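You operate a simulated robot arm through the tools that you are given. There is no shell and no other tool.

The job below is to be done with a simulated robot arm. You get a single attempt, and the scene is never put back.

## Task
Line each terminal case up with the straight duct next to it and slide the duct up to it.
Fine: grey duct to the orange case, white duct to the blue case, each end within about a finger's width of the case's collar; the teal boxes and the bend ducts stay.
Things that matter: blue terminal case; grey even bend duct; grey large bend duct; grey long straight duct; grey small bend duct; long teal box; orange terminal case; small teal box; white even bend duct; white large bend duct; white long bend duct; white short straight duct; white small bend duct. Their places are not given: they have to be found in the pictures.

The check looks at the end state, three seconds after you hand in, the way a careful person would. Anything else that was tipped, shoved, dropped, spilled or broken makes it a failure.

## Robot
A 6-joint arm with a three-finger gripper, fixed in place. Base frame: the origin is on the floor under the middle of its stand, x ahead of it, y to its left, z up; the work surface is at about z = 89.6. Units: cm, degrees, N and s.
It reaches about 121.3 cm from its shoulder. Its first joint turns from -166.0 to 166.0 degrees. Payload 4.89 kg.
The tool frame sits at the grasp point between the pads (the TCP): z along the fingers, y along the line on which they close. The tips reach 3 cm beyond it. The gripper opens to 16.4 cm; its body begins 12.5 cm behind the TCP.
Orientation is told as [roll, pitch, yaw] about the base's x, y, z axes, in that order, counted from this pose: with the fingers straight down and closing along the base's y, the tool's x points along the base's -x, its y along +y and its z along -z.

## Interface
- The arm moves only by the tool send_rows. Its argument "steps" is a list of rows, each a list of 7 numbers: the turn, a rotation vector about the tool's x, y, z in degrees, then the shift along the tool's x, y, z in cm, then the gripper command, from -1 (shut) to 1 (fully open), values between in proportion. In form: [[rx, ry, rz, x, y, z, fingers], ...]. A call has 1 to 20 rows; each row shifts and turns the commanded pose from where the row before left it, along the tool's axes as they then stand. A row lasts 0.2 s, in which the tool goes at most 5 cm and 8.6 degrees; a call with a longer step from one row to the next is refused whole, and so is a gripper value outside its range. A pose out of reach is approached as far as the arm can. The call stops where the force on the tool passes 40 N (or 10 N more than at its start, if that is more) or the arm is blocked; 0.2 s more then pass. The fingers move at their own pace (about 10.8 cm/s each) and stop on an object; they squeeze with about 23 N. The grip force told is the motor's: it shows also when the fingers shut on nothing. Time passes only in rows, and 0.2 s behind the last, so rows that do not move let the fingers close. The reply holds the time, the measured pose of the TCP, the force on the tool along the base axes, the opening and the grip force, in the units named above and with some noise, with the torque about the TCP (base axes, N m) and any sound that the robot's microphone picked up.
- Cameras (640 x 400 px; columns grow to the right, rows downward): "scene" is fixed at [21.86, -49.86, 145.86]; the picture's right is [0.73, -0.68, 0.00], its down [-0.25, -0.27, -0.93] and it looks along [0.63, 0.68, -0.37] (base axes); focal length 312 px, centre (320, 200). "wrist" rides on the gripper at [7.6, -0.2, -15.2] in the tool frame; the picture's right is [0.02, 1.00, 0.00], its down [-0.88, 0.02, -0.47] and it looks along [-0.47, 0.01, 0.88] (tool axes); focal length 247 px, centre (320, 200).
- snapshot(camera): a new picture of that camera. The clock stands still meanwhile.
- lift_body(by): moves the trunk up (or, below 0, down) by that many cm; the arm rides with it, the base frame stays. It gives what a move gives, with no picture.
- probe_pixels(camera, pixels): there is no depth. For up to 12 entries [column, row, z] of the newest picture of that camera ("zoom" is the newest enlarged one), the place [x, y] in the base frame at which the ray of that pixel passes the height z, good to about 0.3 cm. The clock stands still meanwhile.
- enlarge(camera, box): a new picture of the part [left, top, right, bottom] of that camera's present view, enlarged. The clock stands still meanwhile.
- job_done(): hands the job in; it is judged then, once.

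Open the gripper and draw the arm clear of the work before you hand the job in, unless the task says otherwise.

The tools are called as name(argument=value, ...) on one line, values as JSON. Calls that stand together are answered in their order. send_rows: Moves the arm, as the interface text tells. Its arguments: {"type":"object","properties":{"steps":{"type":"array","items":{"type":"array","items":{"type":"number"}}}},"required":["steps"]} The other tools are called the same way: lift_body (by) moves the trunk up or down; snapshot (camera) takes a picture; probe_pixels (camera, pixels) gives the place at which the rays of pixels pass given heights; enlarge (camera, box) takes an enlarged picture of a part of a camera's view; job_done () hands the job in.

At the start:

```text
t: 0.0
tcp_pos: [56.9, 45.37, 118.75]
tool_rot: [0.1, 0.1, -0.1]
wrist_force: [-0.6, 0.1, 0.1]
wrist_torque: [-0.01, -0.04, -0.05]
gripper_width: 16.38
grip_force: 0.1
trunk travel left (down, up): [-17.5, 21.5]
```

scene: 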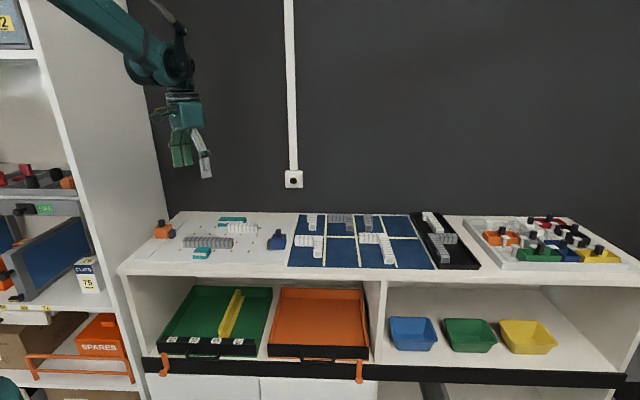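
wrist: 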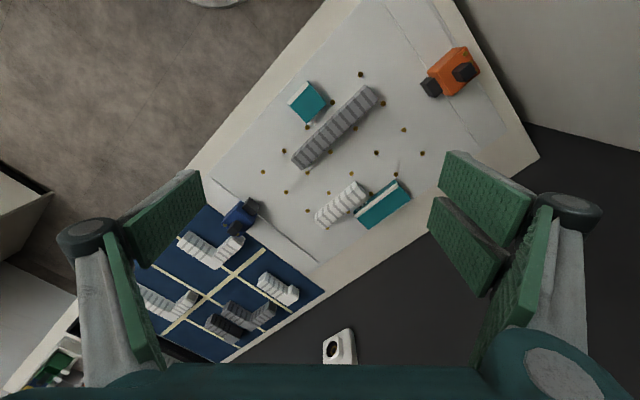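

The scene shows the orange case around (163,229), the grey straight duct at (208,242), the white short duct at (242,228), and the blue case at (276,240). I'll take enlarged views for detail.

enlarge(camera="scene", box=[130, 195, 310, 295])

enlarge(camera="wrist", box=[180, 20, 540, 260])

```text
3.56 times, centred on (220, 245) of scene
```

zoom: 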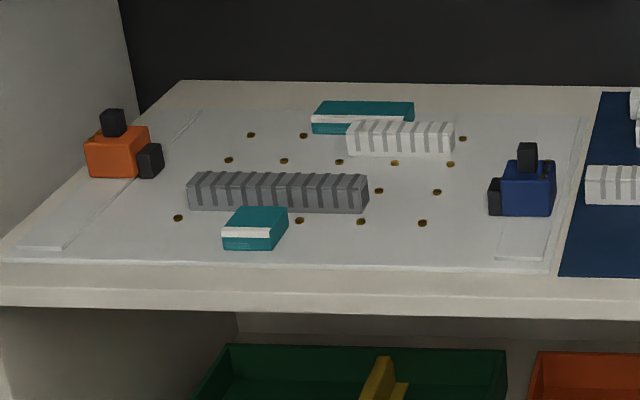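

```text
1.67 times, centred on (360, 140) of wrist
```

zoom: 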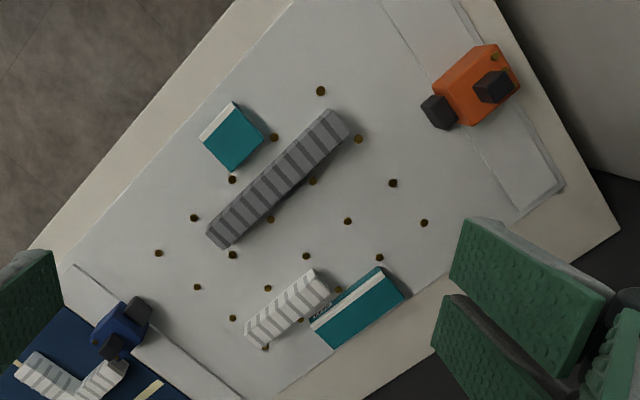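

In the wrist zoom the cases sit on two side rails, with the black collars facing inward. I'll probe key pixels at surface height to get the geometry.

probe_pixels(camera="zoom", pixels=[[219, 248, 89.6], [352, 133, 89.6], [207, 232, 93], [331, 110, 93], [250, 347, 89.6], [330, 292, 89.6], [245, 325, 93], [316, 269, 93], [440, 130, 89.6], [466, 125, 89.6], [105, 360, 89.6], [145, 325, 89.6]])

probe_pixels(camera="wrist", pixels=[[300, 169, 89.6], [378, 100, 89.6], [320, 229, 89.6], [361, 75, 89.6], [422, 153, 89.6], [263, 172, 89.6], [307, 211, 89.6], [396, 174, 89.6]])

```text
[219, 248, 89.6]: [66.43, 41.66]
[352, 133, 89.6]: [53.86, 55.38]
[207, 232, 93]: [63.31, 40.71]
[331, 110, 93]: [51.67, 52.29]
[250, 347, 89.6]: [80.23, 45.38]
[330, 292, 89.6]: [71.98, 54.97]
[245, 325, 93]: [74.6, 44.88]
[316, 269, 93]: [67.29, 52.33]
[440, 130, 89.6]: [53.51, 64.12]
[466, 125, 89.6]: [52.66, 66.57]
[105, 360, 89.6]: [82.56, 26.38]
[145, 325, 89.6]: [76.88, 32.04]
```

```text
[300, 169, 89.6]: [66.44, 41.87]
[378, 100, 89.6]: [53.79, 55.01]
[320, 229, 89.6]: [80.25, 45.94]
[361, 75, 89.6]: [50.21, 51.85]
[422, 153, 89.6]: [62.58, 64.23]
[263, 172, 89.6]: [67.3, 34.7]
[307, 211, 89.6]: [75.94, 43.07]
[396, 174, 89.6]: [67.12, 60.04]
```

The ducts run along about (0.68,-0.74) in the base frame, so the board is turned about -43°. I'll turn the tool by about that much in place and look again.

send_rows(steps=[[0, 0, 7.2, 0, 0, 0, 1], [0, 0, 7.2, 0, 0, 0, 1], [0, 0, 7.2, 0, 0, 0, 1], [0, 0, 7.2, 0, 0, 0, 1], [0, 0, 7.2, 0, 0, 0, 1], [0, 0, 7.2, 0, 0, 0, 1], [0, 0, 0, 0, 0, 0, 1]])

snapshot(camera="wrist")

```text
t: 1.6
tcp_pos: [56.97, 45.33, 118.72]
tool_rot: [0.0, 0.0, -43.3]
wrist_force: [0.1, -0.7, -0.6]
wrist_torque: [0.03, 0.02, -0.01]
gripper_width: 16.42
grip_force: 0.1
trunk travel left (down, up): [-17.5, 21.5]
```

```text
taken
```

wrist: 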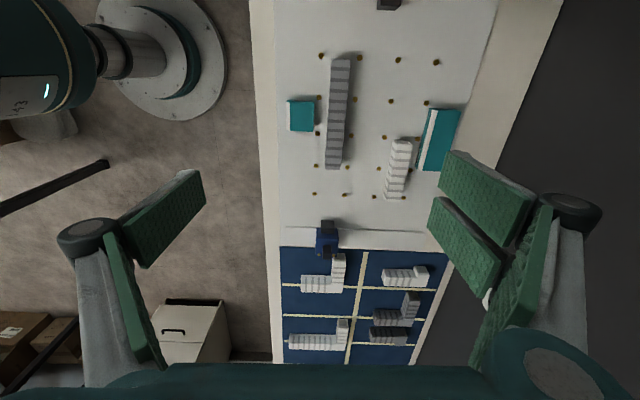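

Picture up is now -u (towards the orange case), right is +v (to the wall). I'll shift the tool 14 cm back along tool x and partly close the fingers to learn their shape, then look from both cameras.

send_rows(steps=[[0, 0, 0, 4, 0, 0, -0.4], [0, 0, 0, 4, 0, 0, -0.4], [0, 0, 0, 4, 0, 0, -0.4], [0, 0, 0, 2, 0, 0, -0.4], [0, 0, 0, 0, 0, 0, -0.4]])

snapshot(camera="wrist")

enlarge(camera="scene", box=[120, 60, 280, 160])

```text
t: 2.8
tcp_pos: [46.71, 55.07, 118.69]
tool_rot: [0.0, 0.0, -43.1]
wrist_force: [-0.9, 0.3, 0.0]
wrist_torque: [-0.07, -0.04, -0.03]
gripper_width: 4.92
grip_force: 0.1
trunk travel left (down, up): [-17.5, 21.5]
```

```text
taken
```

wrist: 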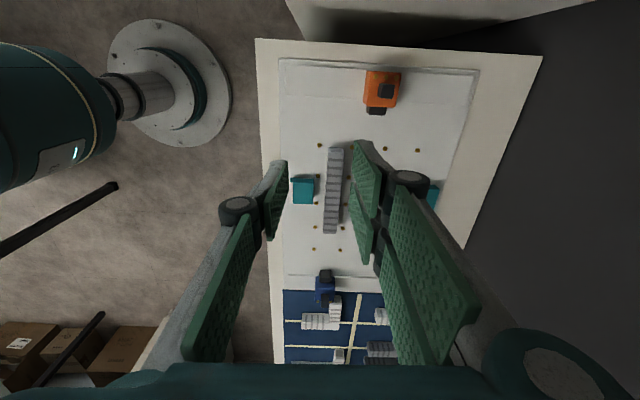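

```text
4.00 times, centred on (200, 110) of scene
```

zoom: 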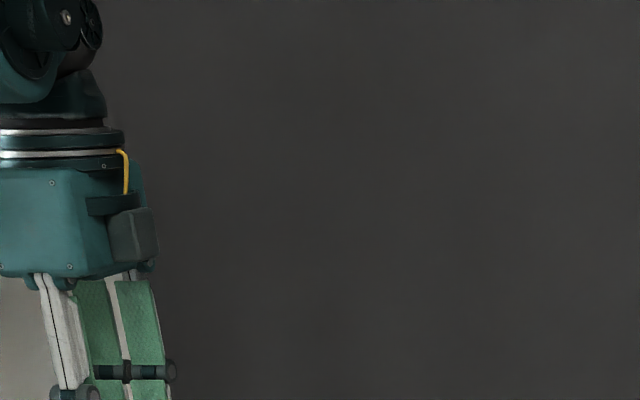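

The single finger is on the -v side and two fingers on +v. Now I take close zooms of each item from both cameras to measure positions and heights.

enlarge(camera="wrist", box=[270, 40, 430, 140])

enlarge(camera="scene", box=[140, 205, 236, 265])

enlarge(camera="scene", box=[206, 205, 302, 265])

```text
4.00 times, centred on (350, 90) of wrist
```

zoom: 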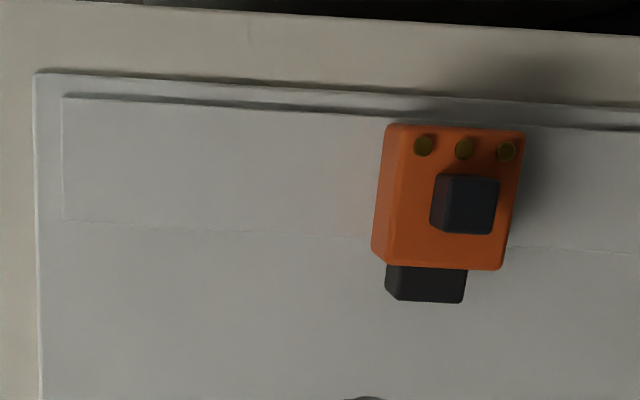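

```text
6.67 times, centred on (188, 235) of scene
```

zoom: 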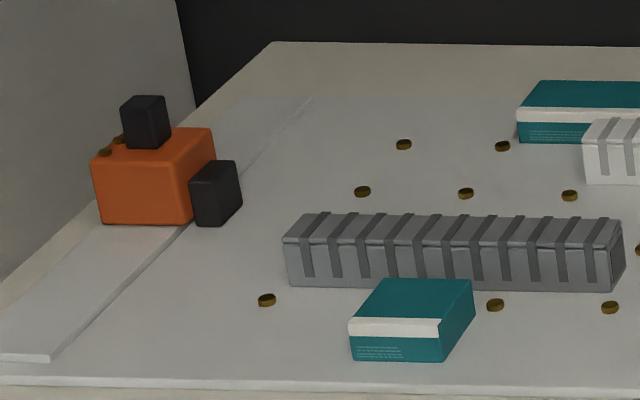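

```text
6.67 times, centred on (254, 235) of scene
```

zoom: 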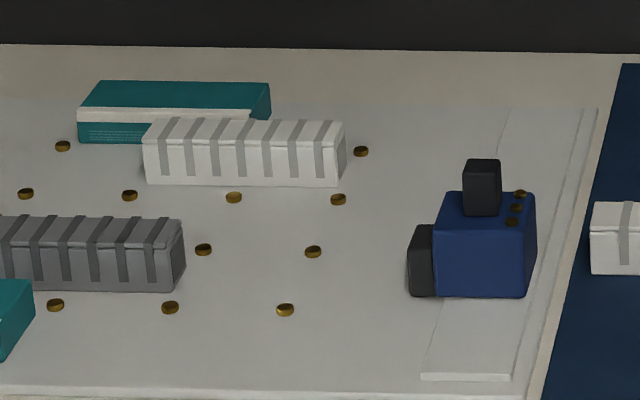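

Now I probe the blue/white zoom: bottom corners at the board surface height (taking z≈90).

probe_pixels(camera="zoom", pixels=[[147, 184, 90], [338, 187, 90], [347, 158, 90], [409, 295, 90], [434, 296, 90], [526, 297, 90], [171, 291, 90], [185, 265, 90], [285, 309, 90], [170, 307, 90], [203, 249, 90], [313, 252, 90]])

probe_pixels(camera="zoom", pixels=[[129, 195, 90], [233, 196, 90], [338, 198, 90], [361, 150, 90], [62, 146, 90], [422, 378, 90], [510, 380, 90], [600, 108, 90], [536, 400, 90], [570, 280, 90]])

```text
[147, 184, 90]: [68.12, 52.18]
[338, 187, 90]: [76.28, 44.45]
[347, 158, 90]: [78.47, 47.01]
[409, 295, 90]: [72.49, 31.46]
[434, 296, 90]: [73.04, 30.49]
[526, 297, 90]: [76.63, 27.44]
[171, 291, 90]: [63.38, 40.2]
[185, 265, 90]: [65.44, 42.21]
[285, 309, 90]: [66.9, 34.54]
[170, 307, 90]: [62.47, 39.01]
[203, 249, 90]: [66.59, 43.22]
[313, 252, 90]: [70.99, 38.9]
```

```text
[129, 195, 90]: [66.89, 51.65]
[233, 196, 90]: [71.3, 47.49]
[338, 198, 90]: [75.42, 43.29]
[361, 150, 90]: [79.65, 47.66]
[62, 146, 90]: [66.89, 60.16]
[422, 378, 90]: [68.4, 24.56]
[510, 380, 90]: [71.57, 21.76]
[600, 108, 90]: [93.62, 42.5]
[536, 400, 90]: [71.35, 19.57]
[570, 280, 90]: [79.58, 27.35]
```

The stud grid gives spacing ~6 cm at about -44.5°. I'll open the gripper fully at this viewpoint and zoom in on the wrist view for more precise positions.

send_rows(steps=[[0, 0, 0, 0, 0, 0, 1], [0, 0, 0, 0, 0, 0, 1], [0, 0, 0, 0, 0, 0, 1], [0, 0, 0, 0, 0, 0, 1]])

enlarge(camera="wrist", box=[270, 130, 430, 230])

```text
t: 3.8
tcp_pos: [46.71, 54.98, 118.72]
tool_rot: [0.1, 0.1, -43.3]
wrist_force: [-0.1, 0.0, -0.6]
wrist_torque: [0.02, 0.0, -0.03]
gripper_width: 16.42
grip_force: 0.0
trunk travel left (down, up): [-17.5, 21.5]
```

```text
4.00 times, centred on (350, 180) of wrist
```

zoom: 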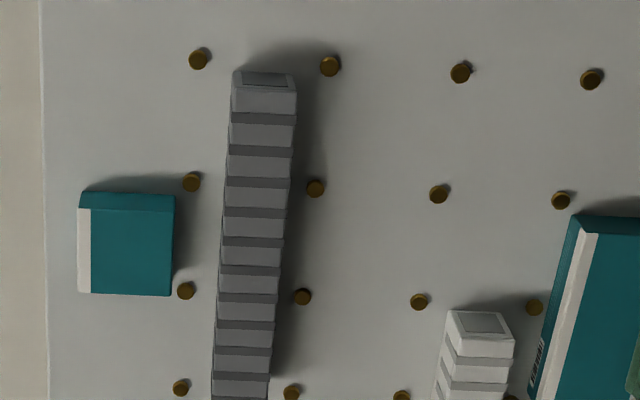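

Grey duct's -u end is at zoom (233–297, 70–100), small teal right edge at col 175. I'll probe key corners at two heights to get rays.

probe_pixels(camera="zoom", pixels=[[234, 71, 90], [234, 71, 94], [295, 75, 90], [295, 75, 94], [212, 395, 90], [212, 395, 94], [268, 398, 90], [268, 398, 94], [449, 311, 90], [449, 311, 94], [502, 313, 90], [502, 313, 94]])

probe_pixels(camera="zoom", pixels=[[175, 195, 90], [175, 195, 93], [172, 296, 90], [172, 296, 93], [78, 209, 93], [78, 293, 93], [528, 390, 90], [528, 390, 93], [578, 215, 93], [199, 61, 90], [187, 291, 90], [303, 297, 90]])

enlarge(camera="scene", box=[140, 205, 236, 265])

```text
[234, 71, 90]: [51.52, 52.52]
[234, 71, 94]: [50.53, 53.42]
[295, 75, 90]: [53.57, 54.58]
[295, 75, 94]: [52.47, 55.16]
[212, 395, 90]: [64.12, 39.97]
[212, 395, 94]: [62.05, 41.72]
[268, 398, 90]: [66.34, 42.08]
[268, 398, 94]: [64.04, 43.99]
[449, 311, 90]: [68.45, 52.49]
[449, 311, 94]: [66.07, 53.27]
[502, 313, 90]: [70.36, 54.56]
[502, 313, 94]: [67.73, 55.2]
```

```text
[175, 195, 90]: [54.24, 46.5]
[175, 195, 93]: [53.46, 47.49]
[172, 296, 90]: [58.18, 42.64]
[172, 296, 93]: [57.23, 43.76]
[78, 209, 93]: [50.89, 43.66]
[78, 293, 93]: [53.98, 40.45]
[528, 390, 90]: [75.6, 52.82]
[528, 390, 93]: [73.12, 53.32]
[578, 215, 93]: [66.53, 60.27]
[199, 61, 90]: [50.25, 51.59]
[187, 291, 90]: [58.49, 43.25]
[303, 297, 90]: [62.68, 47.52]
```

```text
6.67 times, centred on (188, 235) of scene
```

zoom: 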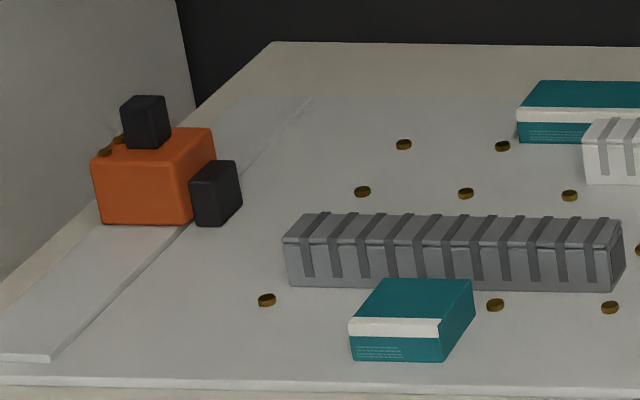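

probe_pixels(camera="zoom", pixels=[[283, 241, 90], [283, 241, 94], [303, 214, 90], [303, 214, 94], [288, 285, 90], [613, 291, 90], [625, 265, 90], [595, 251, 94], [595, 251, 93], [618, 220, 94], [618, 220, 93], [266, 302, 90]])

probe_pixels(camera="zoom", pixels=[[102, 224, 90], [193, 224, 90], [197, 226, 90], [224, 227, 90], [243, 207, 90], [91, 160, 96], [190, 160, 96], [214, 129, 96], [121, 128, 96], [189, 181, 94], [219, 182, 94], [236, 161, 94]])

probe_pixels(camera="zoom", pixels=[[0, 358, 90], [50, 360, 90], [190, 227, 90], [310, 98, 90], [350, 318, 93], [440, 320, 93], [471, 279, 93], [380, 279, 93], [352, 360, 90], [440, 362, 90], [475, 315, 90], [125, 148, 96]])

```text
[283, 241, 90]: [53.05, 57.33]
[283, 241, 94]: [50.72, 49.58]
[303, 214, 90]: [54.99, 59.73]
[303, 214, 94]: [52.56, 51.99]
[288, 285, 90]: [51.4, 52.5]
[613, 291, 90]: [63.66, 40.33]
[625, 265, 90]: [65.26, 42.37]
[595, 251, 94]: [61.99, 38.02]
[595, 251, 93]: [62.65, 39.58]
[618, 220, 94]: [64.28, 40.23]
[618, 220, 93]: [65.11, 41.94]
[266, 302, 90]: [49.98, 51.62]
```

```text
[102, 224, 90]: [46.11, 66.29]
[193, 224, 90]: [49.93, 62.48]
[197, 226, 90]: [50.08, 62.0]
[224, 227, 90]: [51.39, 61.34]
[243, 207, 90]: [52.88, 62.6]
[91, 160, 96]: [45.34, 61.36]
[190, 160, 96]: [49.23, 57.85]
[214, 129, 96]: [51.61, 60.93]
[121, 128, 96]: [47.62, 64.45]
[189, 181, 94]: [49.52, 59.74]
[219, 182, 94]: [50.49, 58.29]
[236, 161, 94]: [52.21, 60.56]
```

```text
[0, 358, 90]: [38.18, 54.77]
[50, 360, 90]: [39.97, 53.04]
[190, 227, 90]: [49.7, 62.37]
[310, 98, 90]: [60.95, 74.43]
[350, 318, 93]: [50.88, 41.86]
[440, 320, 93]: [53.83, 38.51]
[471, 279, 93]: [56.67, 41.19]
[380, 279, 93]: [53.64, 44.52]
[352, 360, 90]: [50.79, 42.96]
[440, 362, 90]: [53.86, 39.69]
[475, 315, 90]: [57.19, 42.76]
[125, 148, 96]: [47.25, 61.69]
```

Grey duct: v≈73.4–76.4 (about 2.9 wide, 2.5 tall), yaw ≈ -44.8°, u from about -0.9 to 16.6. Now I move the wrist camera right above the orange collar, trimming the yaw to -44.8°.

send_rows(steps=[[0, 0, 0.5, -1.5, 2.15, 2.6, 1], [0, 0, 0.5, -1.5, 2.15, 2.6, 1], [0, 0, 0.5, -1.5, 2.15, 2.6, 1], [0, 0, 0, -1.5, 2.15, 2.6, 1], [0, 0, 0, 0, 0, 0, 1]])

snapshot(camera="wrist")

```text
t: 5.0
tcp_pos: [57.09, 56.91, 108.45]
tool_rot: [0.1, 0.0, -44.7]
wrist_force: [1.1, 0.3, -0.2]
wrist_torque: [-0.07, 0.07, -0.01]
gripper_width: 16.43
grip_force: 0.1
trunk travel left (down, up): [-17.5, 21.5]
```

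```text
taken
```

wrist: 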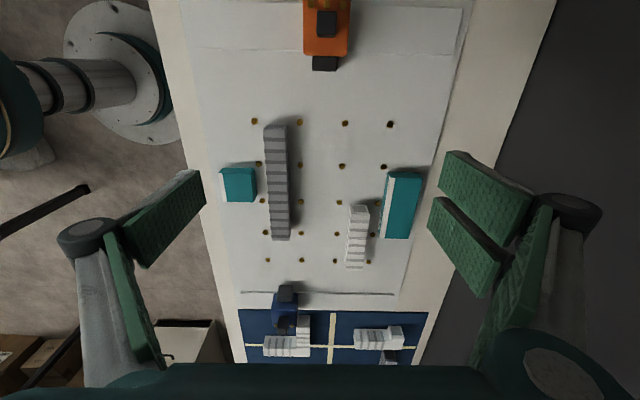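

The whole board is visible now: orange collar at (325,63), grey duct (277,180), white duct (357,235), blue case (285,302). I zoom in on the upper and lower portions.

enlarge(camera="wrist", box=[250, 0, 410, 100])

probe_pixels(camera="zoom", pixels=[[325, 63, 90]])

```text
4.00 times, centred on (330, 50) of wrist
```

zoom: 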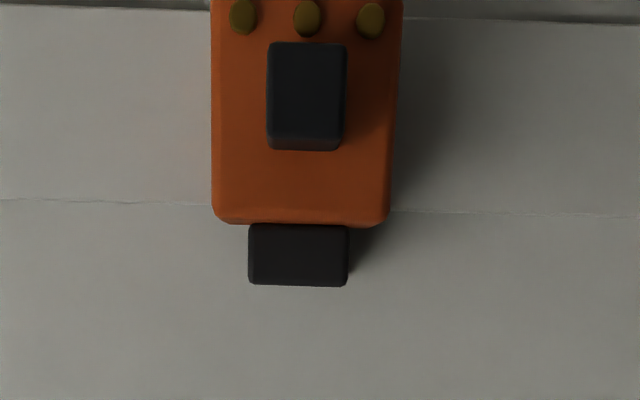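

```text
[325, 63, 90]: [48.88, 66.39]
```

The collar is centred under the case (cols 248–348), seen nearly straight down. I probe its corners and the knob.

probe_pixels(camera="zoom", pixels=[[248, 284, 90], [248, 284, 93], [348, 286, 90], [348, 286, 93], [250, 226, 93], [348, 226, 93], [212, 218, 93.5], [390, 224, 93.5], [269, 138, 97], [340, 138, 97], [269, 44, 97], [346, 44, 97]])

enlarge(camera="wrist", box=[210, 100, 370, 200])

```text
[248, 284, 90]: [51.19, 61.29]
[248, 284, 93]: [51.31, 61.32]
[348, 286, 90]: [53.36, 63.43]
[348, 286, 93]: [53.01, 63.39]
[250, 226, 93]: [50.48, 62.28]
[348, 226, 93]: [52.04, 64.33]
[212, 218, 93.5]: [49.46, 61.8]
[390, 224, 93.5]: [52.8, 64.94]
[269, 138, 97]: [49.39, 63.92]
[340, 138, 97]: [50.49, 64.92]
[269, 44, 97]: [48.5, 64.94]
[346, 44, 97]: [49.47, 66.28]
```

```text
4.00 times, centred on (290, 150) of wrist
```

zoom: 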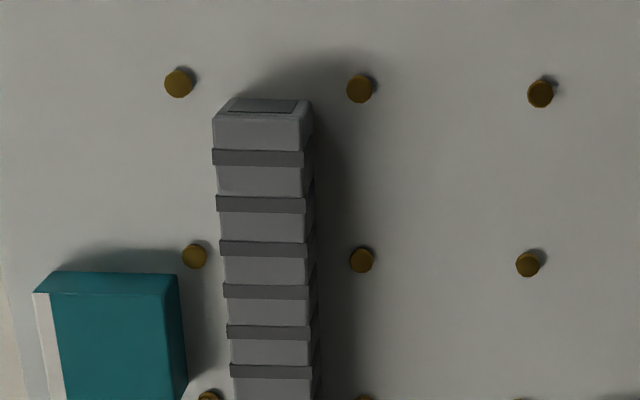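

Orange collar: v 79.6–82.4 (centre ≈81.0), end face at u≈-6.9. Now I probe the grey duct's top edges here and then look at the lower half of the board.

probe_pixels(camera="zoom", pixels=[[213, 130, 92.4], [303, 130, 92.4], [231, 390, 92.4], [310, 390, 92.4], [313, 115, 90], [319, 380, 90], [225, 100, 92.4], [307, 102, 92.4], [187, 380, 90], [178, 290, 92], [205, 395, 90], [195, 257, 90]])

enlarge(camera="wrist", box=[240, 180, 400, 280])

```text
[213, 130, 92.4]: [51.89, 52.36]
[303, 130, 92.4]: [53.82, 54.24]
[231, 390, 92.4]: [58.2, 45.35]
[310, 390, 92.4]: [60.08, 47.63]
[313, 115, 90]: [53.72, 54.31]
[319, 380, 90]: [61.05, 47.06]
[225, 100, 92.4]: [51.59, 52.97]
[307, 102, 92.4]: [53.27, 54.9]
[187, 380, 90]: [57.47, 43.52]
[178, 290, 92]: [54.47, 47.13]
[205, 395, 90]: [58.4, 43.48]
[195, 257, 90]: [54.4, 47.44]
```

```text
4.00 times, centred on (320, 230) of wrist
```

zoom: 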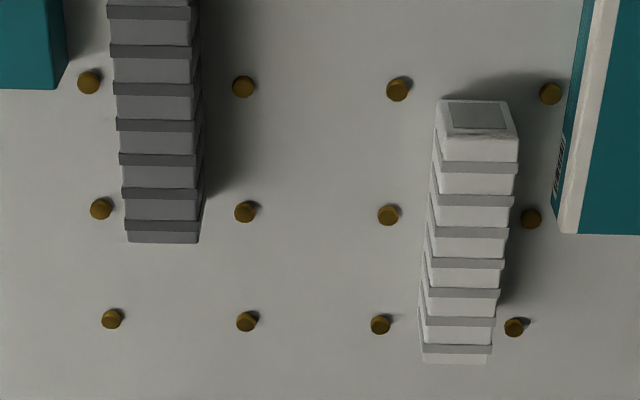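

Now I probe the white duct's edges in this zoom, and look at the blue case region.

probe_pixels(camera="zoom", pixels=[[440, 160, 92.4], [518, 160, 92.4], [427, 345, 92.4], [492, 345, 92.4], [432, 160, 90], [419, 350, 90], [423, 363, 90], [488, 363, 90], [437, 100, 92.4], [505, 100, 92.4], [127, 243, 90], [198, 243, 90]])

probe_pixels(camera="zoom", pixels=[[552, 205, 90], [560, 232, 90], [532, 220, 90], [514, 328, 90], [381, 325, 90], [388, 217, 90], [397, 90, 90], [551, 94, 90]])

enlarge(camera="wrist", box=[220, 260, 380, 360])

```text
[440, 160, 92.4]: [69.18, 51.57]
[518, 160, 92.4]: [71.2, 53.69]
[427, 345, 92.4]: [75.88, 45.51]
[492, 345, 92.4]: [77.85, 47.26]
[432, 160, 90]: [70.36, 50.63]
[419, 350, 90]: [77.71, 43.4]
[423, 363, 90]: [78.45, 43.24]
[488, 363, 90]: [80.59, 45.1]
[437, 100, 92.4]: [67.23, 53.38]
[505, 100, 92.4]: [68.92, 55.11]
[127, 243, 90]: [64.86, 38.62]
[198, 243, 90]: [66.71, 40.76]
```

```text
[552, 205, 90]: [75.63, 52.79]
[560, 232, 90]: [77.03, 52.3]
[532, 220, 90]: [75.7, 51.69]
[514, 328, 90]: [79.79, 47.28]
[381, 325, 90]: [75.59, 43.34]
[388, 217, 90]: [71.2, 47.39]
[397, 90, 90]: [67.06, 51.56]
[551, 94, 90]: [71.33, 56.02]
```

```text
4.00 times, centred on (300, 310) of wrist
```

zoom: 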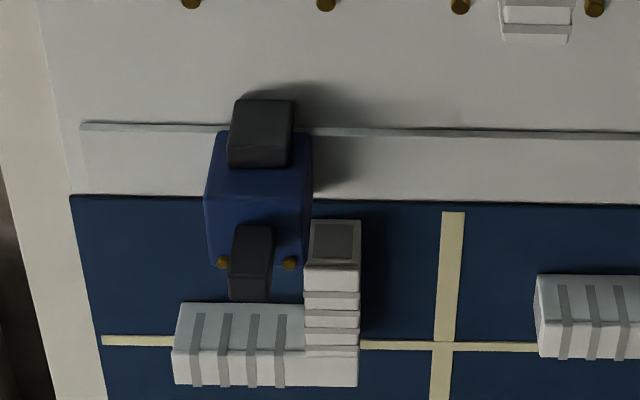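

White duct: v≈85.4–88.4, u≈10.5–22.7. Now I probe the blue case: knob top at (229–273, 225–300), collar top at (235–293, 100), and the neighbouring bend duct's end (310–360, 220).

probe_pixels(camera="zoom", pixels=[[236, 101, 92.4], [292, 103, 92.4], [229, 160, 92.4], [291, 162, 92.4], [237, 228, 96.4], [273, 228, 96.4], [229, 300, 96.4], [267, 301, 96.4], [312, 221, 92.4], [358, 222, 92.4], [208, 195, 93.75], [312, 195, 93.75]])

snapshot(camera="scene")

probe_pixels(camera="scene", pixels=[[181, 211, 89.6], [408, 215, 89.6], [120, 267, 89.6], [168, 211, 89.6], [293, 178, 100], [280, 212, 89.6]])

```text
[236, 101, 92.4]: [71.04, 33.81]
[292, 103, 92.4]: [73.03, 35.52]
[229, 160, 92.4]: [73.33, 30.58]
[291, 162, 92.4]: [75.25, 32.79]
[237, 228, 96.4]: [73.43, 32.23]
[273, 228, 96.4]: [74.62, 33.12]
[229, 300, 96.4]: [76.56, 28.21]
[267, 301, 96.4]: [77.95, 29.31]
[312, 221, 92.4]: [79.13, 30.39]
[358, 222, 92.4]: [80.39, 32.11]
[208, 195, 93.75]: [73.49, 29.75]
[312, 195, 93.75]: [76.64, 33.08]
```

```text
taken
```

scene: 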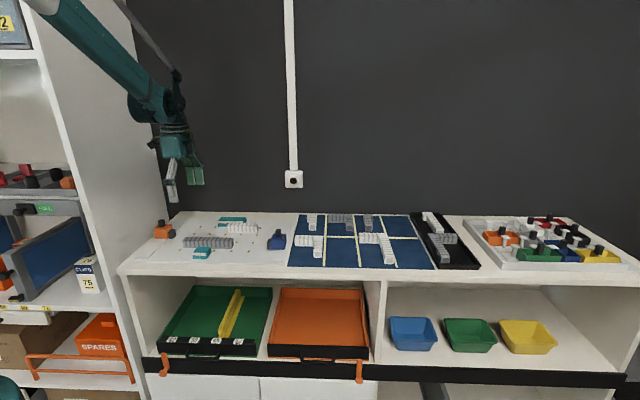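

```text
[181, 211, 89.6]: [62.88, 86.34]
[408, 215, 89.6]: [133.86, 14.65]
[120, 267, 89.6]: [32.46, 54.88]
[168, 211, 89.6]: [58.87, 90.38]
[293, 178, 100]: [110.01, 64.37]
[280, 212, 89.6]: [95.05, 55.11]
```

Blue collar: v≈73.5–76.4, end face u≈29.2; its case must go +12 cm in v, and orange -6.1 cm in v. I'll turn the gripper half a turn (camera then on the +u side, clear of the cabinet panel) while raising it.

send_rows(steps=[[0, 0, -8.5, 0, 0, -1, 1], [0, 0, -8.5, 0, 0, -1, 1], [0, 0, -8.5, 0, 0, -1, 1], [0, 0, -8.5, 0, 0, -1, 1], [0, 0, -8.5, 0, 0, -1, 1], [0, 0, -8.5, 0, 0, -1, 1], [0, 0, -8.5, 0, 0, 0, 1], [0, 0, -8.5, 0, 0, 0, 1], [0, 0, -8.5, 0, 0, 0, 1], [0, 0, -8.5, 0, 0, 0, 1], [0, 0, -8.5, 0, 0, 0, 1], [0, 0, -8.5, 0, 0, 0, 1], [0, 0, -8.5, 0, 0, 0, 1], [0, 0, -8.5, 0, 0, 0, 1], [0, 0, -8.5, 0, 0, 0, 1], [0, 0, -8.5, 0, 0, 0, 1], [0, 0, -8.5, 0, 0, 0, 1], [0, 0, -8.5, 0, 0, 0, 1], [0, 0, -8.5, 0, 0, 0, 1], [0, 0, -8.5, 0, 0, 0, 1]])

```text
t: 9.2
tcp_pos: [56.97, 56.96, 114.28]
tool_rot: [-0.1, 0.0, 125.4]
wrist_force: [0.4, 0.3, -0.3]
wrist_torque: [0.01, -0.03, 0.01]
gripper_width: 16.4
grip_force: 0.1
trunk travel left (down, up): [-17.5, 21.5]
```

Yaw is at 125.4; I finish the turn to about 135.2, set the fingers to about 5 cm and look at the orange case from this side.

send_rows(steps=[[0, 0, -4.9, 0, 0, 0, -0.4], [0, 0, -4.9, 0, 0, 0, -0.4], [0, 0, 0, 0, 0, 0, -0.4], [0, 0, 0, 0, 0, 0, -0.4], [0, 0, 0, 0, 0, 0, -0.4]])

snapshot(camera="wrist")

enlarge(camera="wrist", box=[240, 150, 400, 250])

```text
t: 10.4
tcp_pos: [56.83, 57.09, 114.34]
tool_rot: [-0.1, 0.0, 135.1]
wrist_force: [0.3, 0.7, 0.2]
wrist_torque: [0.02, -0.01, 0.01]
gripper_width: 4.94
grip_force: 0.0
trunk travel left (down, up): [-17.5, 21.5]
```

```text
taken
```

wrist: 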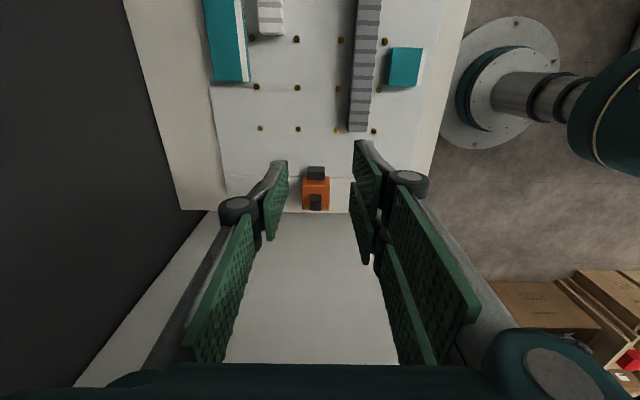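

```text
4.00 times, centred on (320, 200) of wrist
```

zoom: 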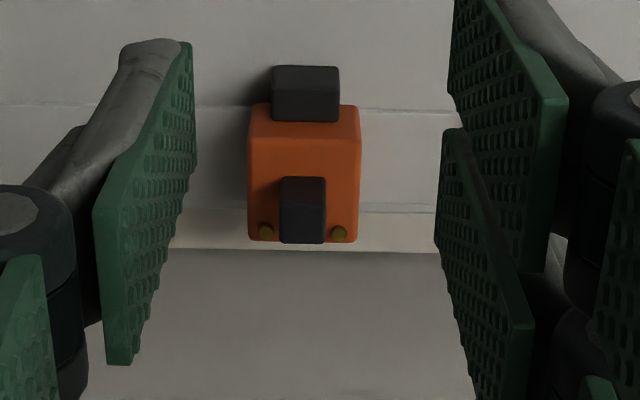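

The orange knob is at zoom (281–325, 178–243) and the collar at (272–340, 66–122). I probe them to refine centre positions.

probe_pixels(camera="zoom", pixels=[[280, 243, 96.4], [325, 243, 96.4], [280, 205, 96.4], [326, 205, 96.4], [281, 179, 93.75], [324, 179, 93.75], [272, 68, 90], [340, 68, 90], [272, 85, 92.4], [340, 85, 92.4], [248, 140, 93.75], [361, 140, 93.75]])

```text
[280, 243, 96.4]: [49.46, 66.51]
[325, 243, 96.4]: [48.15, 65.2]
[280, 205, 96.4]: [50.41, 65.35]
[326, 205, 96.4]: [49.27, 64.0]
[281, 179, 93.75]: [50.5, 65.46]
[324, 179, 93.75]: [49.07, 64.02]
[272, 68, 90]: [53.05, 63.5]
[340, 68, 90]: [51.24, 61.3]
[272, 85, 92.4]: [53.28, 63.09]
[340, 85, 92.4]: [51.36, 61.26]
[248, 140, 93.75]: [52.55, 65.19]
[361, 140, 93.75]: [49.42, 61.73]
```

Knob centre: u≈-11.0, v≈81.07. I move above it (tool x -11.1, y -0.5) at this height, then check.

send_rows(steps=[[0, 0, 0, -2.8, -0.13, 0, -0.4], [0, 0, 0, -2.8, -0.13, 0, -0.4], [0, 0, 0, -2.8, -0.13, 0, -0.4], [0, 0, 0, -2.7, -0.13, 0, -0.4], [0, 0, 0, 0, 0, 2.5, -0.4], [0, 0, 0, 0, 0, 2.5, -0.4], [0, 0, 0, 0, 0, 2.5, -0.4], [0, 0, 0, 0, 0, 0, -0.4]])

snapshot(camera="wrist")

snapshot(camera="scene")

```text
t: 12.2
tcp_pos: [49.51, 65.32, 106.9]
tool_rot: [0.0, 0.0, 135.0]
wrist_force: [-0.6, 0.1, 0.2]
wrist_torque: [-0.02, 0.01, 0.0]
gripper_width: 4.93
grip_force: 0.0
trunk travel left (down, up): [-17.5, 21.5]
```

```text
taken
```

wrist: 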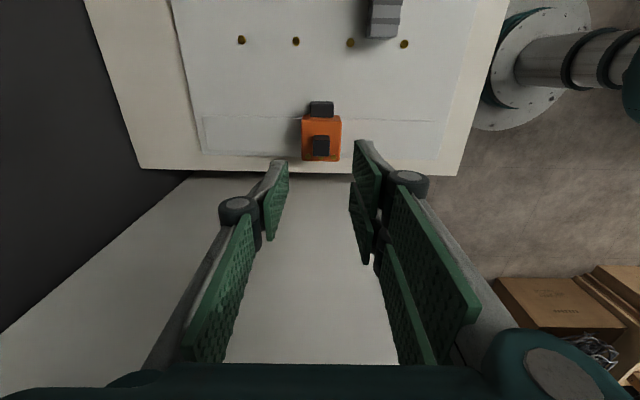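

```text
taken
```

scene: 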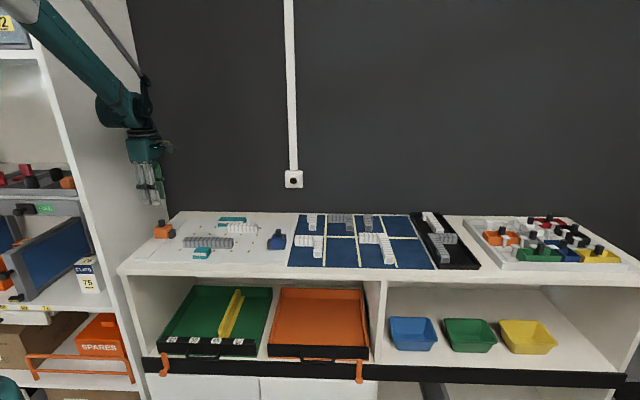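

The knob at (320,146) is exactly where the tool axis will land at that height. I descend to TCP z≈97.6 so the tips stay just above the case top, without closing yet.

send_rows(steps=[[0, 0, 0, 0, 0.1, 2.5, -0.4], [0, 0, 0, 0, 0, 2.5, -0.4], [0, 0, 0, 0, 0, 2.3, -0.4], [0, 0, 0, 0, 0, 1.2, -0.4], [0, 0, 0, 0, 0, 0.8, -0.4], [0, 0, 0, 0, 0, 0, -0.4]])

enlarge(camera="wrist", box=[220, 110, 420, 235])

enlarge(camera="scene", box=[110, 180, 238, 260])

```text
t: 13.6
tcp_pos: [49.52, 65.16, 97.67]
tool_rot: [-0.1, 0.0, 135.1]
wrist_force: [-0.3, 0.2, 0.4]
wrist_torque: [0.0, 0.02, -0.02]
gripper_width: 4.92
grip_force: 0.0
trunk travel left (down, up): [-17.5, 21.5]
```

```text
3.20 times, centred on (320, 172) of wrist
```

zoom: 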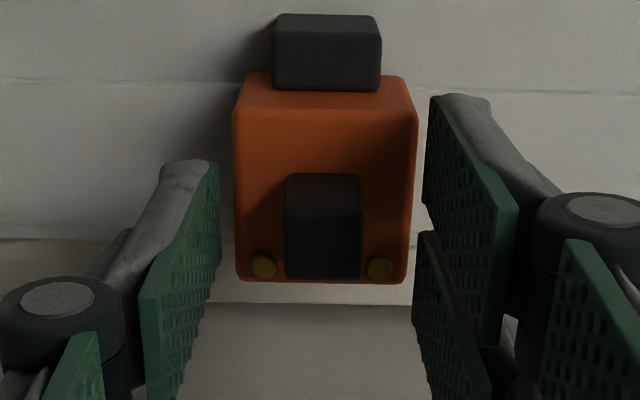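

```text
5.00 times, centred on (174, 220) of scene
```

zoom: 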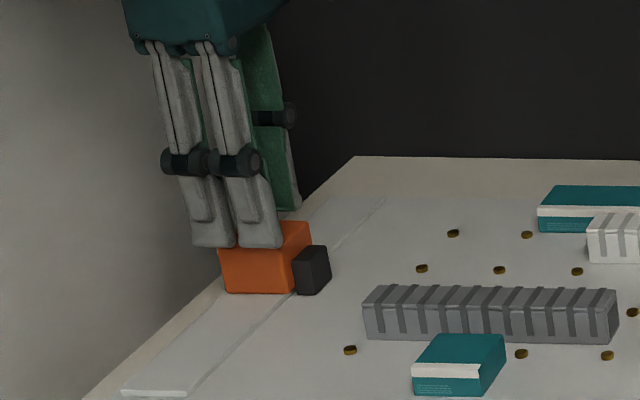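

The tips straddle the knob just above the case's top. I close the fingers on the knob.

send_rows(steps=[[0, 0, 0, 0, 0, 0, -1], [0, 0, 0, 0, 0, 0, -1], [0, 0, 0, 0, 0, 0, -1], [0, 0, 0, 0, 0, 0, -1]])

enlarge(camera="wrist", box=[220, 110, 420, 235])

```text
t: 14.6
tcp_pos: [49.36, 65.18, 97.6]
tool_rot: [-0.1, 0.0, 135.0]
wrist_force: [-0.5, -1.5, -5.1]
wrist_torque: [-0.03, -0.01, -0.04]
gripper_width: 1.82
grip_force: 44.9
trunk travel left (down, up): [-17.5, 21.5]
```

```text
3.20 times, centred on (320, 172) of wrist
```

zoom: 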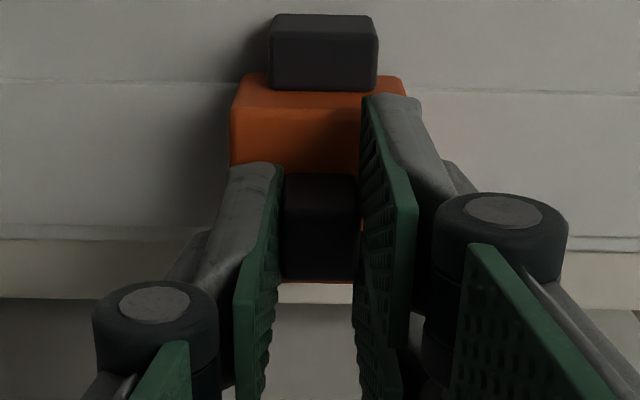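

The knob is gripped (1.82 cm). I slide the case 2 cm toward -v first (tool +y) and check the forces.

send_rows(steps=[[0, 0, 0, 0, 0.5, 0, -1], [0, 0, 0, 0, 0.5, 0, -1], [0, 0, 0, 0, 0.5, 0, -1], [0, 0, 0, 0, 0.5, 0, -1]])

enlarge(camera="scene", box=[110, 180, 238, 260])

```text
t: 15.6
tcp_pos: [48.02, 63.77, 97.63]
tool_rot: [0.0, 0.1, 135.1]
wrist_force: [-2.2, 5.1, -1.1]
wrist_torque: [0.15, 0.06, -0.01]
gripper_width: 1.78
grip_force: 44.8
trunk travel left (down, up): [-17.5, 21.5]
```

```text
5.00 times, centred on (174, 220) of scene
```

zoom: 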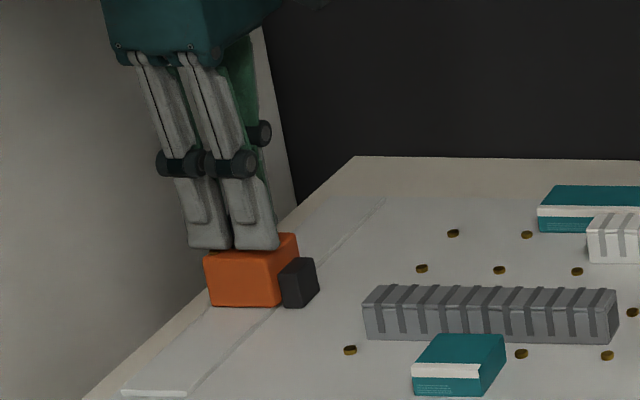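

It slides smoothly with low force. I continue another 4.2 cm in -v so the collar reaches the grey duct's centreline (v≈74.9).

send_rows(steps=[[0, 0, 0, 0, 0.6, 0, -1], [0, 0, 0, 0, 0.6, 0, -1], [0, 0, 0, 0, 0.6, 0, -1], [0, 0, 0, 0, 0.6, 0, -1], [0, 0, 0, 0, 0.6, 0, -1], [0, 0, 0, 0, 0.6, 0, -1], [0, 0, 0, 0, 0.6, 0, -1], [0, 0, 0, 0, 0, 0, -1]])

enlarge(camera="wrist", box=[240, 0, 440, 125])

enlarge(camera="scene", box=[110, 190, 238, 270])

```text
t: 17.4
tcp_pos: [45.03, 60.76, 97.55]
tool_rot: [-0.1, -0.1, 135.1]
wrist_force: [2.5, 5.9, 8.4]
wrist_torque: [0.19, -0.15, -0.04]
gripper_width: 1.77
grip_force: 45.0
trunk travel left (down, up): [-17.5, 21.5]
```

```text
3.20 times, centred on (340, 62) of wrist
```

zoom: 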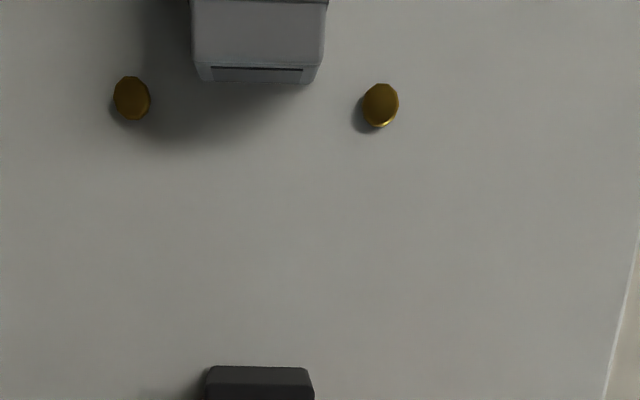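

```text
5.00 times, centred on (174, 230) of scene
```

zoom: 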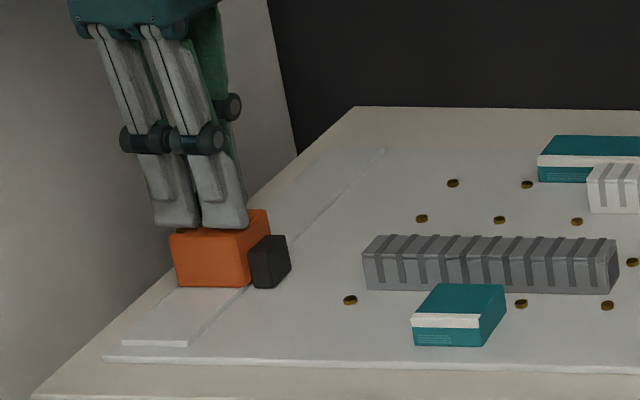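

The case now sits with its collar at zoom (208–310, 367) facing the duct end at (195–325, 60–83). I probe both to check the alignment.

enlarge(camera="wrist", box=[240, 0, 440, 125])

probe_pixels(camera="zoom", pixels=[[203, 80, 90], [316, 84, 90], [193, 40, 92.3], [327, 40, 92.3], [212, 367, 90], [306, 368, 90], [205, 395, 92.4], [314, 395, 92.4], [131, 98, 90], [380, 105, 90]])

```text
3.20 times, centred on (340, 62) of wrist
```

zoom: 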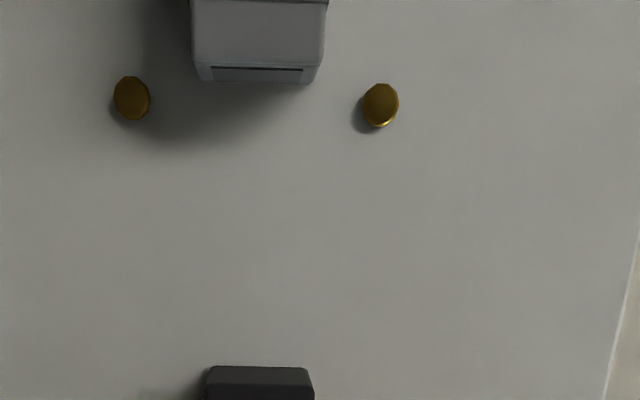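

```text
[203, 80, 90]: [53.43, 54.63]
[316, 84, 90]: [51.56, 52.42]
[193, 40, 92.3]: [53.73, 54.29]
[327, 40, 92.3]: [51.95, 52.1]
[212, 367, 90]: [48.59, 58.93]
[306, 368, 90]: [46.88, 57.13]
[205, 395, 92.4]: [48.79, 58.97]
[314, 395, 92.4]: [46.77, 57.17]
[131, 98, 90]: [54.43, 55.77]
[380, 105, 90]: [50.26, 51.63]
```

Duct centreline v≈74.97 vs collar 74.84: aligned within ~1–2 mm. I release the knob and lift straight up.

send_rows(steps=[[0, 0, 0, 0, 0, 0, -0.4], [0, 0, 0, 0, 0, 0, -0.4], [0, 0, 0, 0, 0, 0, -0.4], [0, 0, 0, 0, 0, -1, -0.4], [0, 0, 0, 0, 0, -2, -0.4], [0, 0, 0, 0, 0, -3, -0.4], [0, 0, 0, 0, 0, -3, -0.4], [0, 0, 0, 0, 0, 0, -0.4]])

snapshot(camera="scene")

snapshot(camera="wrist")

```text
t: 19.2
tcp_pos: [45.21, 60.68, 106.57]
tool_rot: [0.0, 0.1, 135.0]
wrist_force: [-0.5, -0.3, 0.1]
wrist_torque: [0.05, -0.02, 0.0]
gripper_width: 4.9
grip_force: 0.1
trunk travel left (down, up): [-17.5, 21.5]
```

```text
taken
```

scene: 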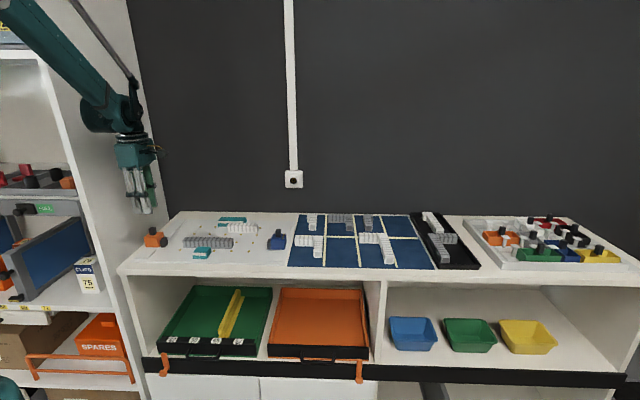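

```text
taken
```

wrist: 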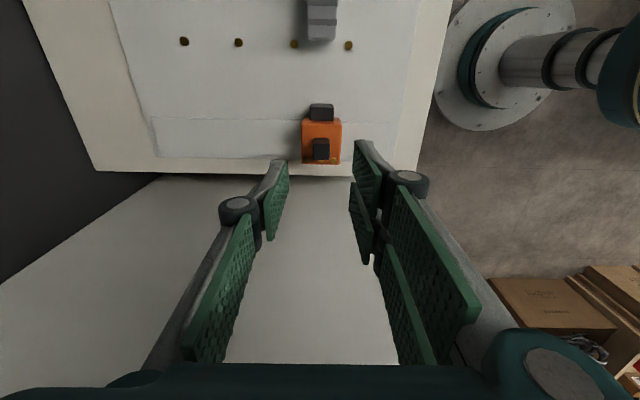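

Orange now lines up with the grey duct. I move along +u toward the blue case's knob (u≈33.8, v≈74.9) at a safe height and look.

send_rows(steps=[[0, 0, 0, 2, 0, -2, -0.4], [0, 0, 0, 4, 0, -1.4, -0.4], [0, 0, 0, 4.3, 0, 0, -0.4], [0, 0, 0, 4.3, 0, 0, -0.4], [0, 0, 0, 4.3, 0, 0, -0.4], [0, 0, 0, 4.3, 0, 0, -0.4], [0, 0, 0, 4.3, 0, 0, -0.4], [0, 0, 0, 4.3, 0, 0, -0.4], [0, 0, 0, 4.3, 0, 0, -0.4], [0, 0, 0, 4.3, 0, 0, -0.4], [0, 0, 0, 4, 0, 0, -0.4], [0, 0, 0, 0, 0, 0, -0.4], [0, 0, 0, 0, 0, 0, -0.4]])

snapshot(camera="wrist")

enlarge(camera="wrist", box=[240, 90, 400, 190])

```text
t: 22.0
tcp_pos: [76.53, 29.43, 109.98]
tool_rot: [-0.1, -0.1, 135.0]
wrist_force: [0.1, 0.0, -0.5]
wrist_torque: [0.04, 0.07, -0.02]
gripper_width: 4.9
grip_force: 0.1
trunk travel left (down, up): [-17.5, 21.5]
```

```text
taken
```

wrist: 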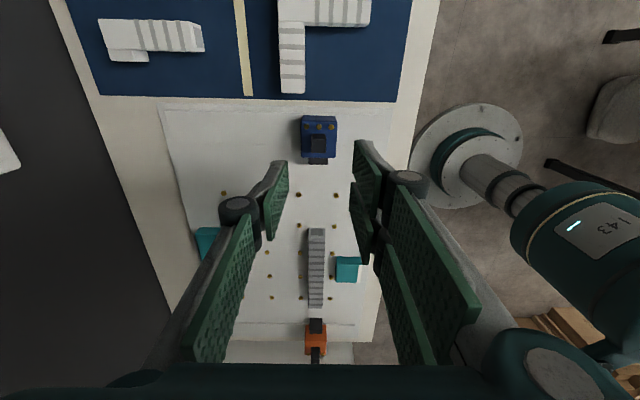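

```text
4.00 times, centred on (320, 140) of wrist
```

zoom: 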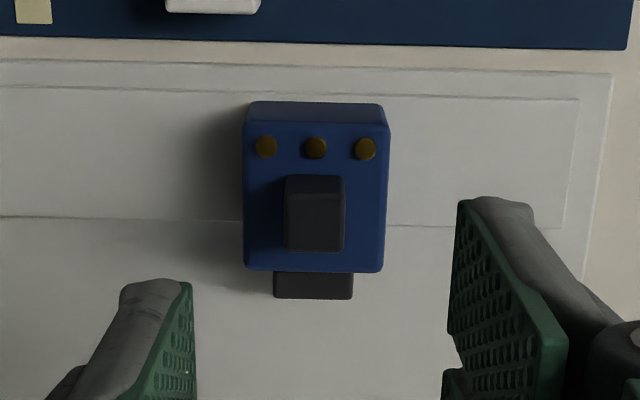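

The blue case is clear in the zoom: knob top (285–345, 195–252), collar (274–353, 272–298). I probe the knob and collar.

probe_pixels(camera="zoom", pixels=[[285, 251, 96.4], [344, 253, 96.4], [286, 195, 96.4], [345, 196, 96.4], [287, 176, 93.75], [343, 176, 93.75], [274, 298, 92.4], [352, 299, 92.4], [246, 268, 93.75], [383, 272, 93.75], [248, 104, 90.3], [383, 105, 90.3]])

```text
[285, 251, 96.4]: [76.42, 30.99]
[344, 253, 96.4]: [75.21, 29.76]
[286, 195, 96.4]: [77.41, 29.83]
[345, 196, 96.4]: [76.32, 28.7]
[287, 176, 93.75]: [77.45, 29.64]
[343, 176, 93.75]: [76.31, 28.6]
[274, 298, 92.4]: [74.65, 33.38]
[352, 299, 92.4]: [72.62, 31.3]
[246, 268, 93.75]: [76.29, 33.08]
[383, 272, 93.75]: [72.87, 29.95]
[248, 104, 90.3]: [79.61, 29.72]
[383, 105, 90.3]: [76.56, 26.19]
```

Blue knob centre: u≈33.2, v≈74.95, collar centre v≈74.85. I descend over it with the fingers 4.9 cm apart to TCP z≈97.6.

send_rows(steps=[[0, 0, 0, -0.35, -0.1, 3, -0.4], [0, 0, 0, 0, 0, 3, -0.4], [0, 0, 0, 0, 0, 3, -0.4], [0, 0, 0, 0, 0, 1.8, -0.4], [0, 0, 0, 0, 0, 1.0, -0.4], [0, 0, 0, 0, 0, 0.6, -0.4], [0, 0, 0, 0, 0, 0, -0.4]])

enlarge(camera="wrist", box=[220, 110, 420, 235])

```text
t: 23.6
tcp_pos: [76.3, 29.78, 97.57]
tool_rot: [0.0, 0.0, 135.1]
wrist_force: [-0.3, 0.0, -0.2]
wrist_torque: [-0.01, -0.01, 0.01]
gripper_width: 4.91
grip_force: 0.0
trunk travel left (down, up): [-17.5, 21.5]
```

```text
3.20 times, centred on (320, 172) of wrist
```

zoom: 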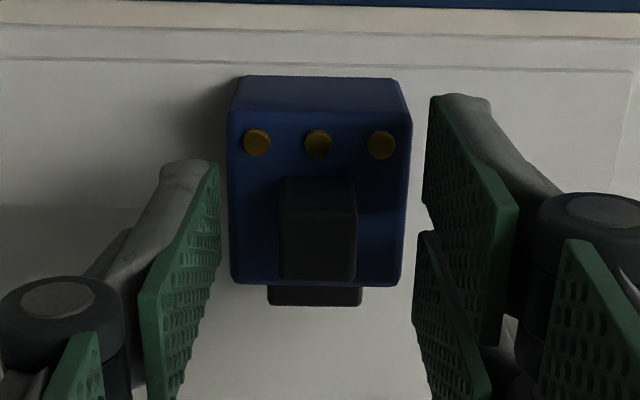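

The knob is between the pads, centred. I close the fingers and slide 2 cm toward +v (tool -y) as a first step.

send_rows(steps=[[0, 0, 0, 0, 0, 0, -1], [0, 0, 0, 0, 0, 0, -1], [0, 0, 0, 0, 0, 0, -1], [0, 0, 0, 0, 0, 0, -1], [0, 0, 0, 0, -0.5, 0, -1], [0, 0, 0, 0, -0.5, 0, -1], [0, 0, 0, 0, -0.5, 0, -1], [0, 0, 0, 0, -0.5, 0, -1]])

enlarge(camera="scene", box=[206, 185, 334, 265])

```text
t: 25.4
tcp_pos: [77.58, 31.13, 97.49]
tool_rot: [0.0, 0.0, 135.1]
wrist_force: [-1.9, 0.7, 1.8]
wrist_torque: [0.09, 0.16, -0.04]
gripper_width: 1.79
grip_force: 45.3
trunk travel left (down, up): [-17.5, 21.5]
```

```text
5.00 times, centred on (270, 225) of scene
```

zoom: 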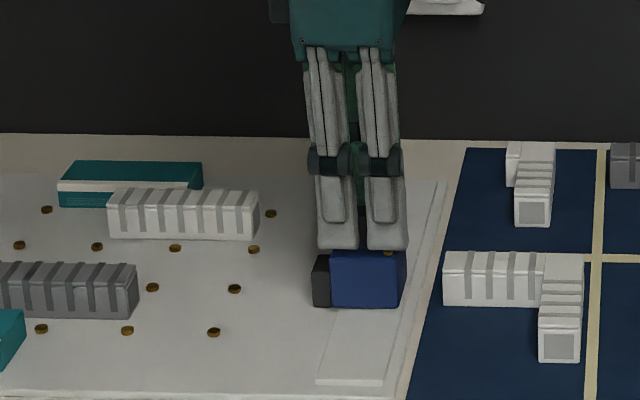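

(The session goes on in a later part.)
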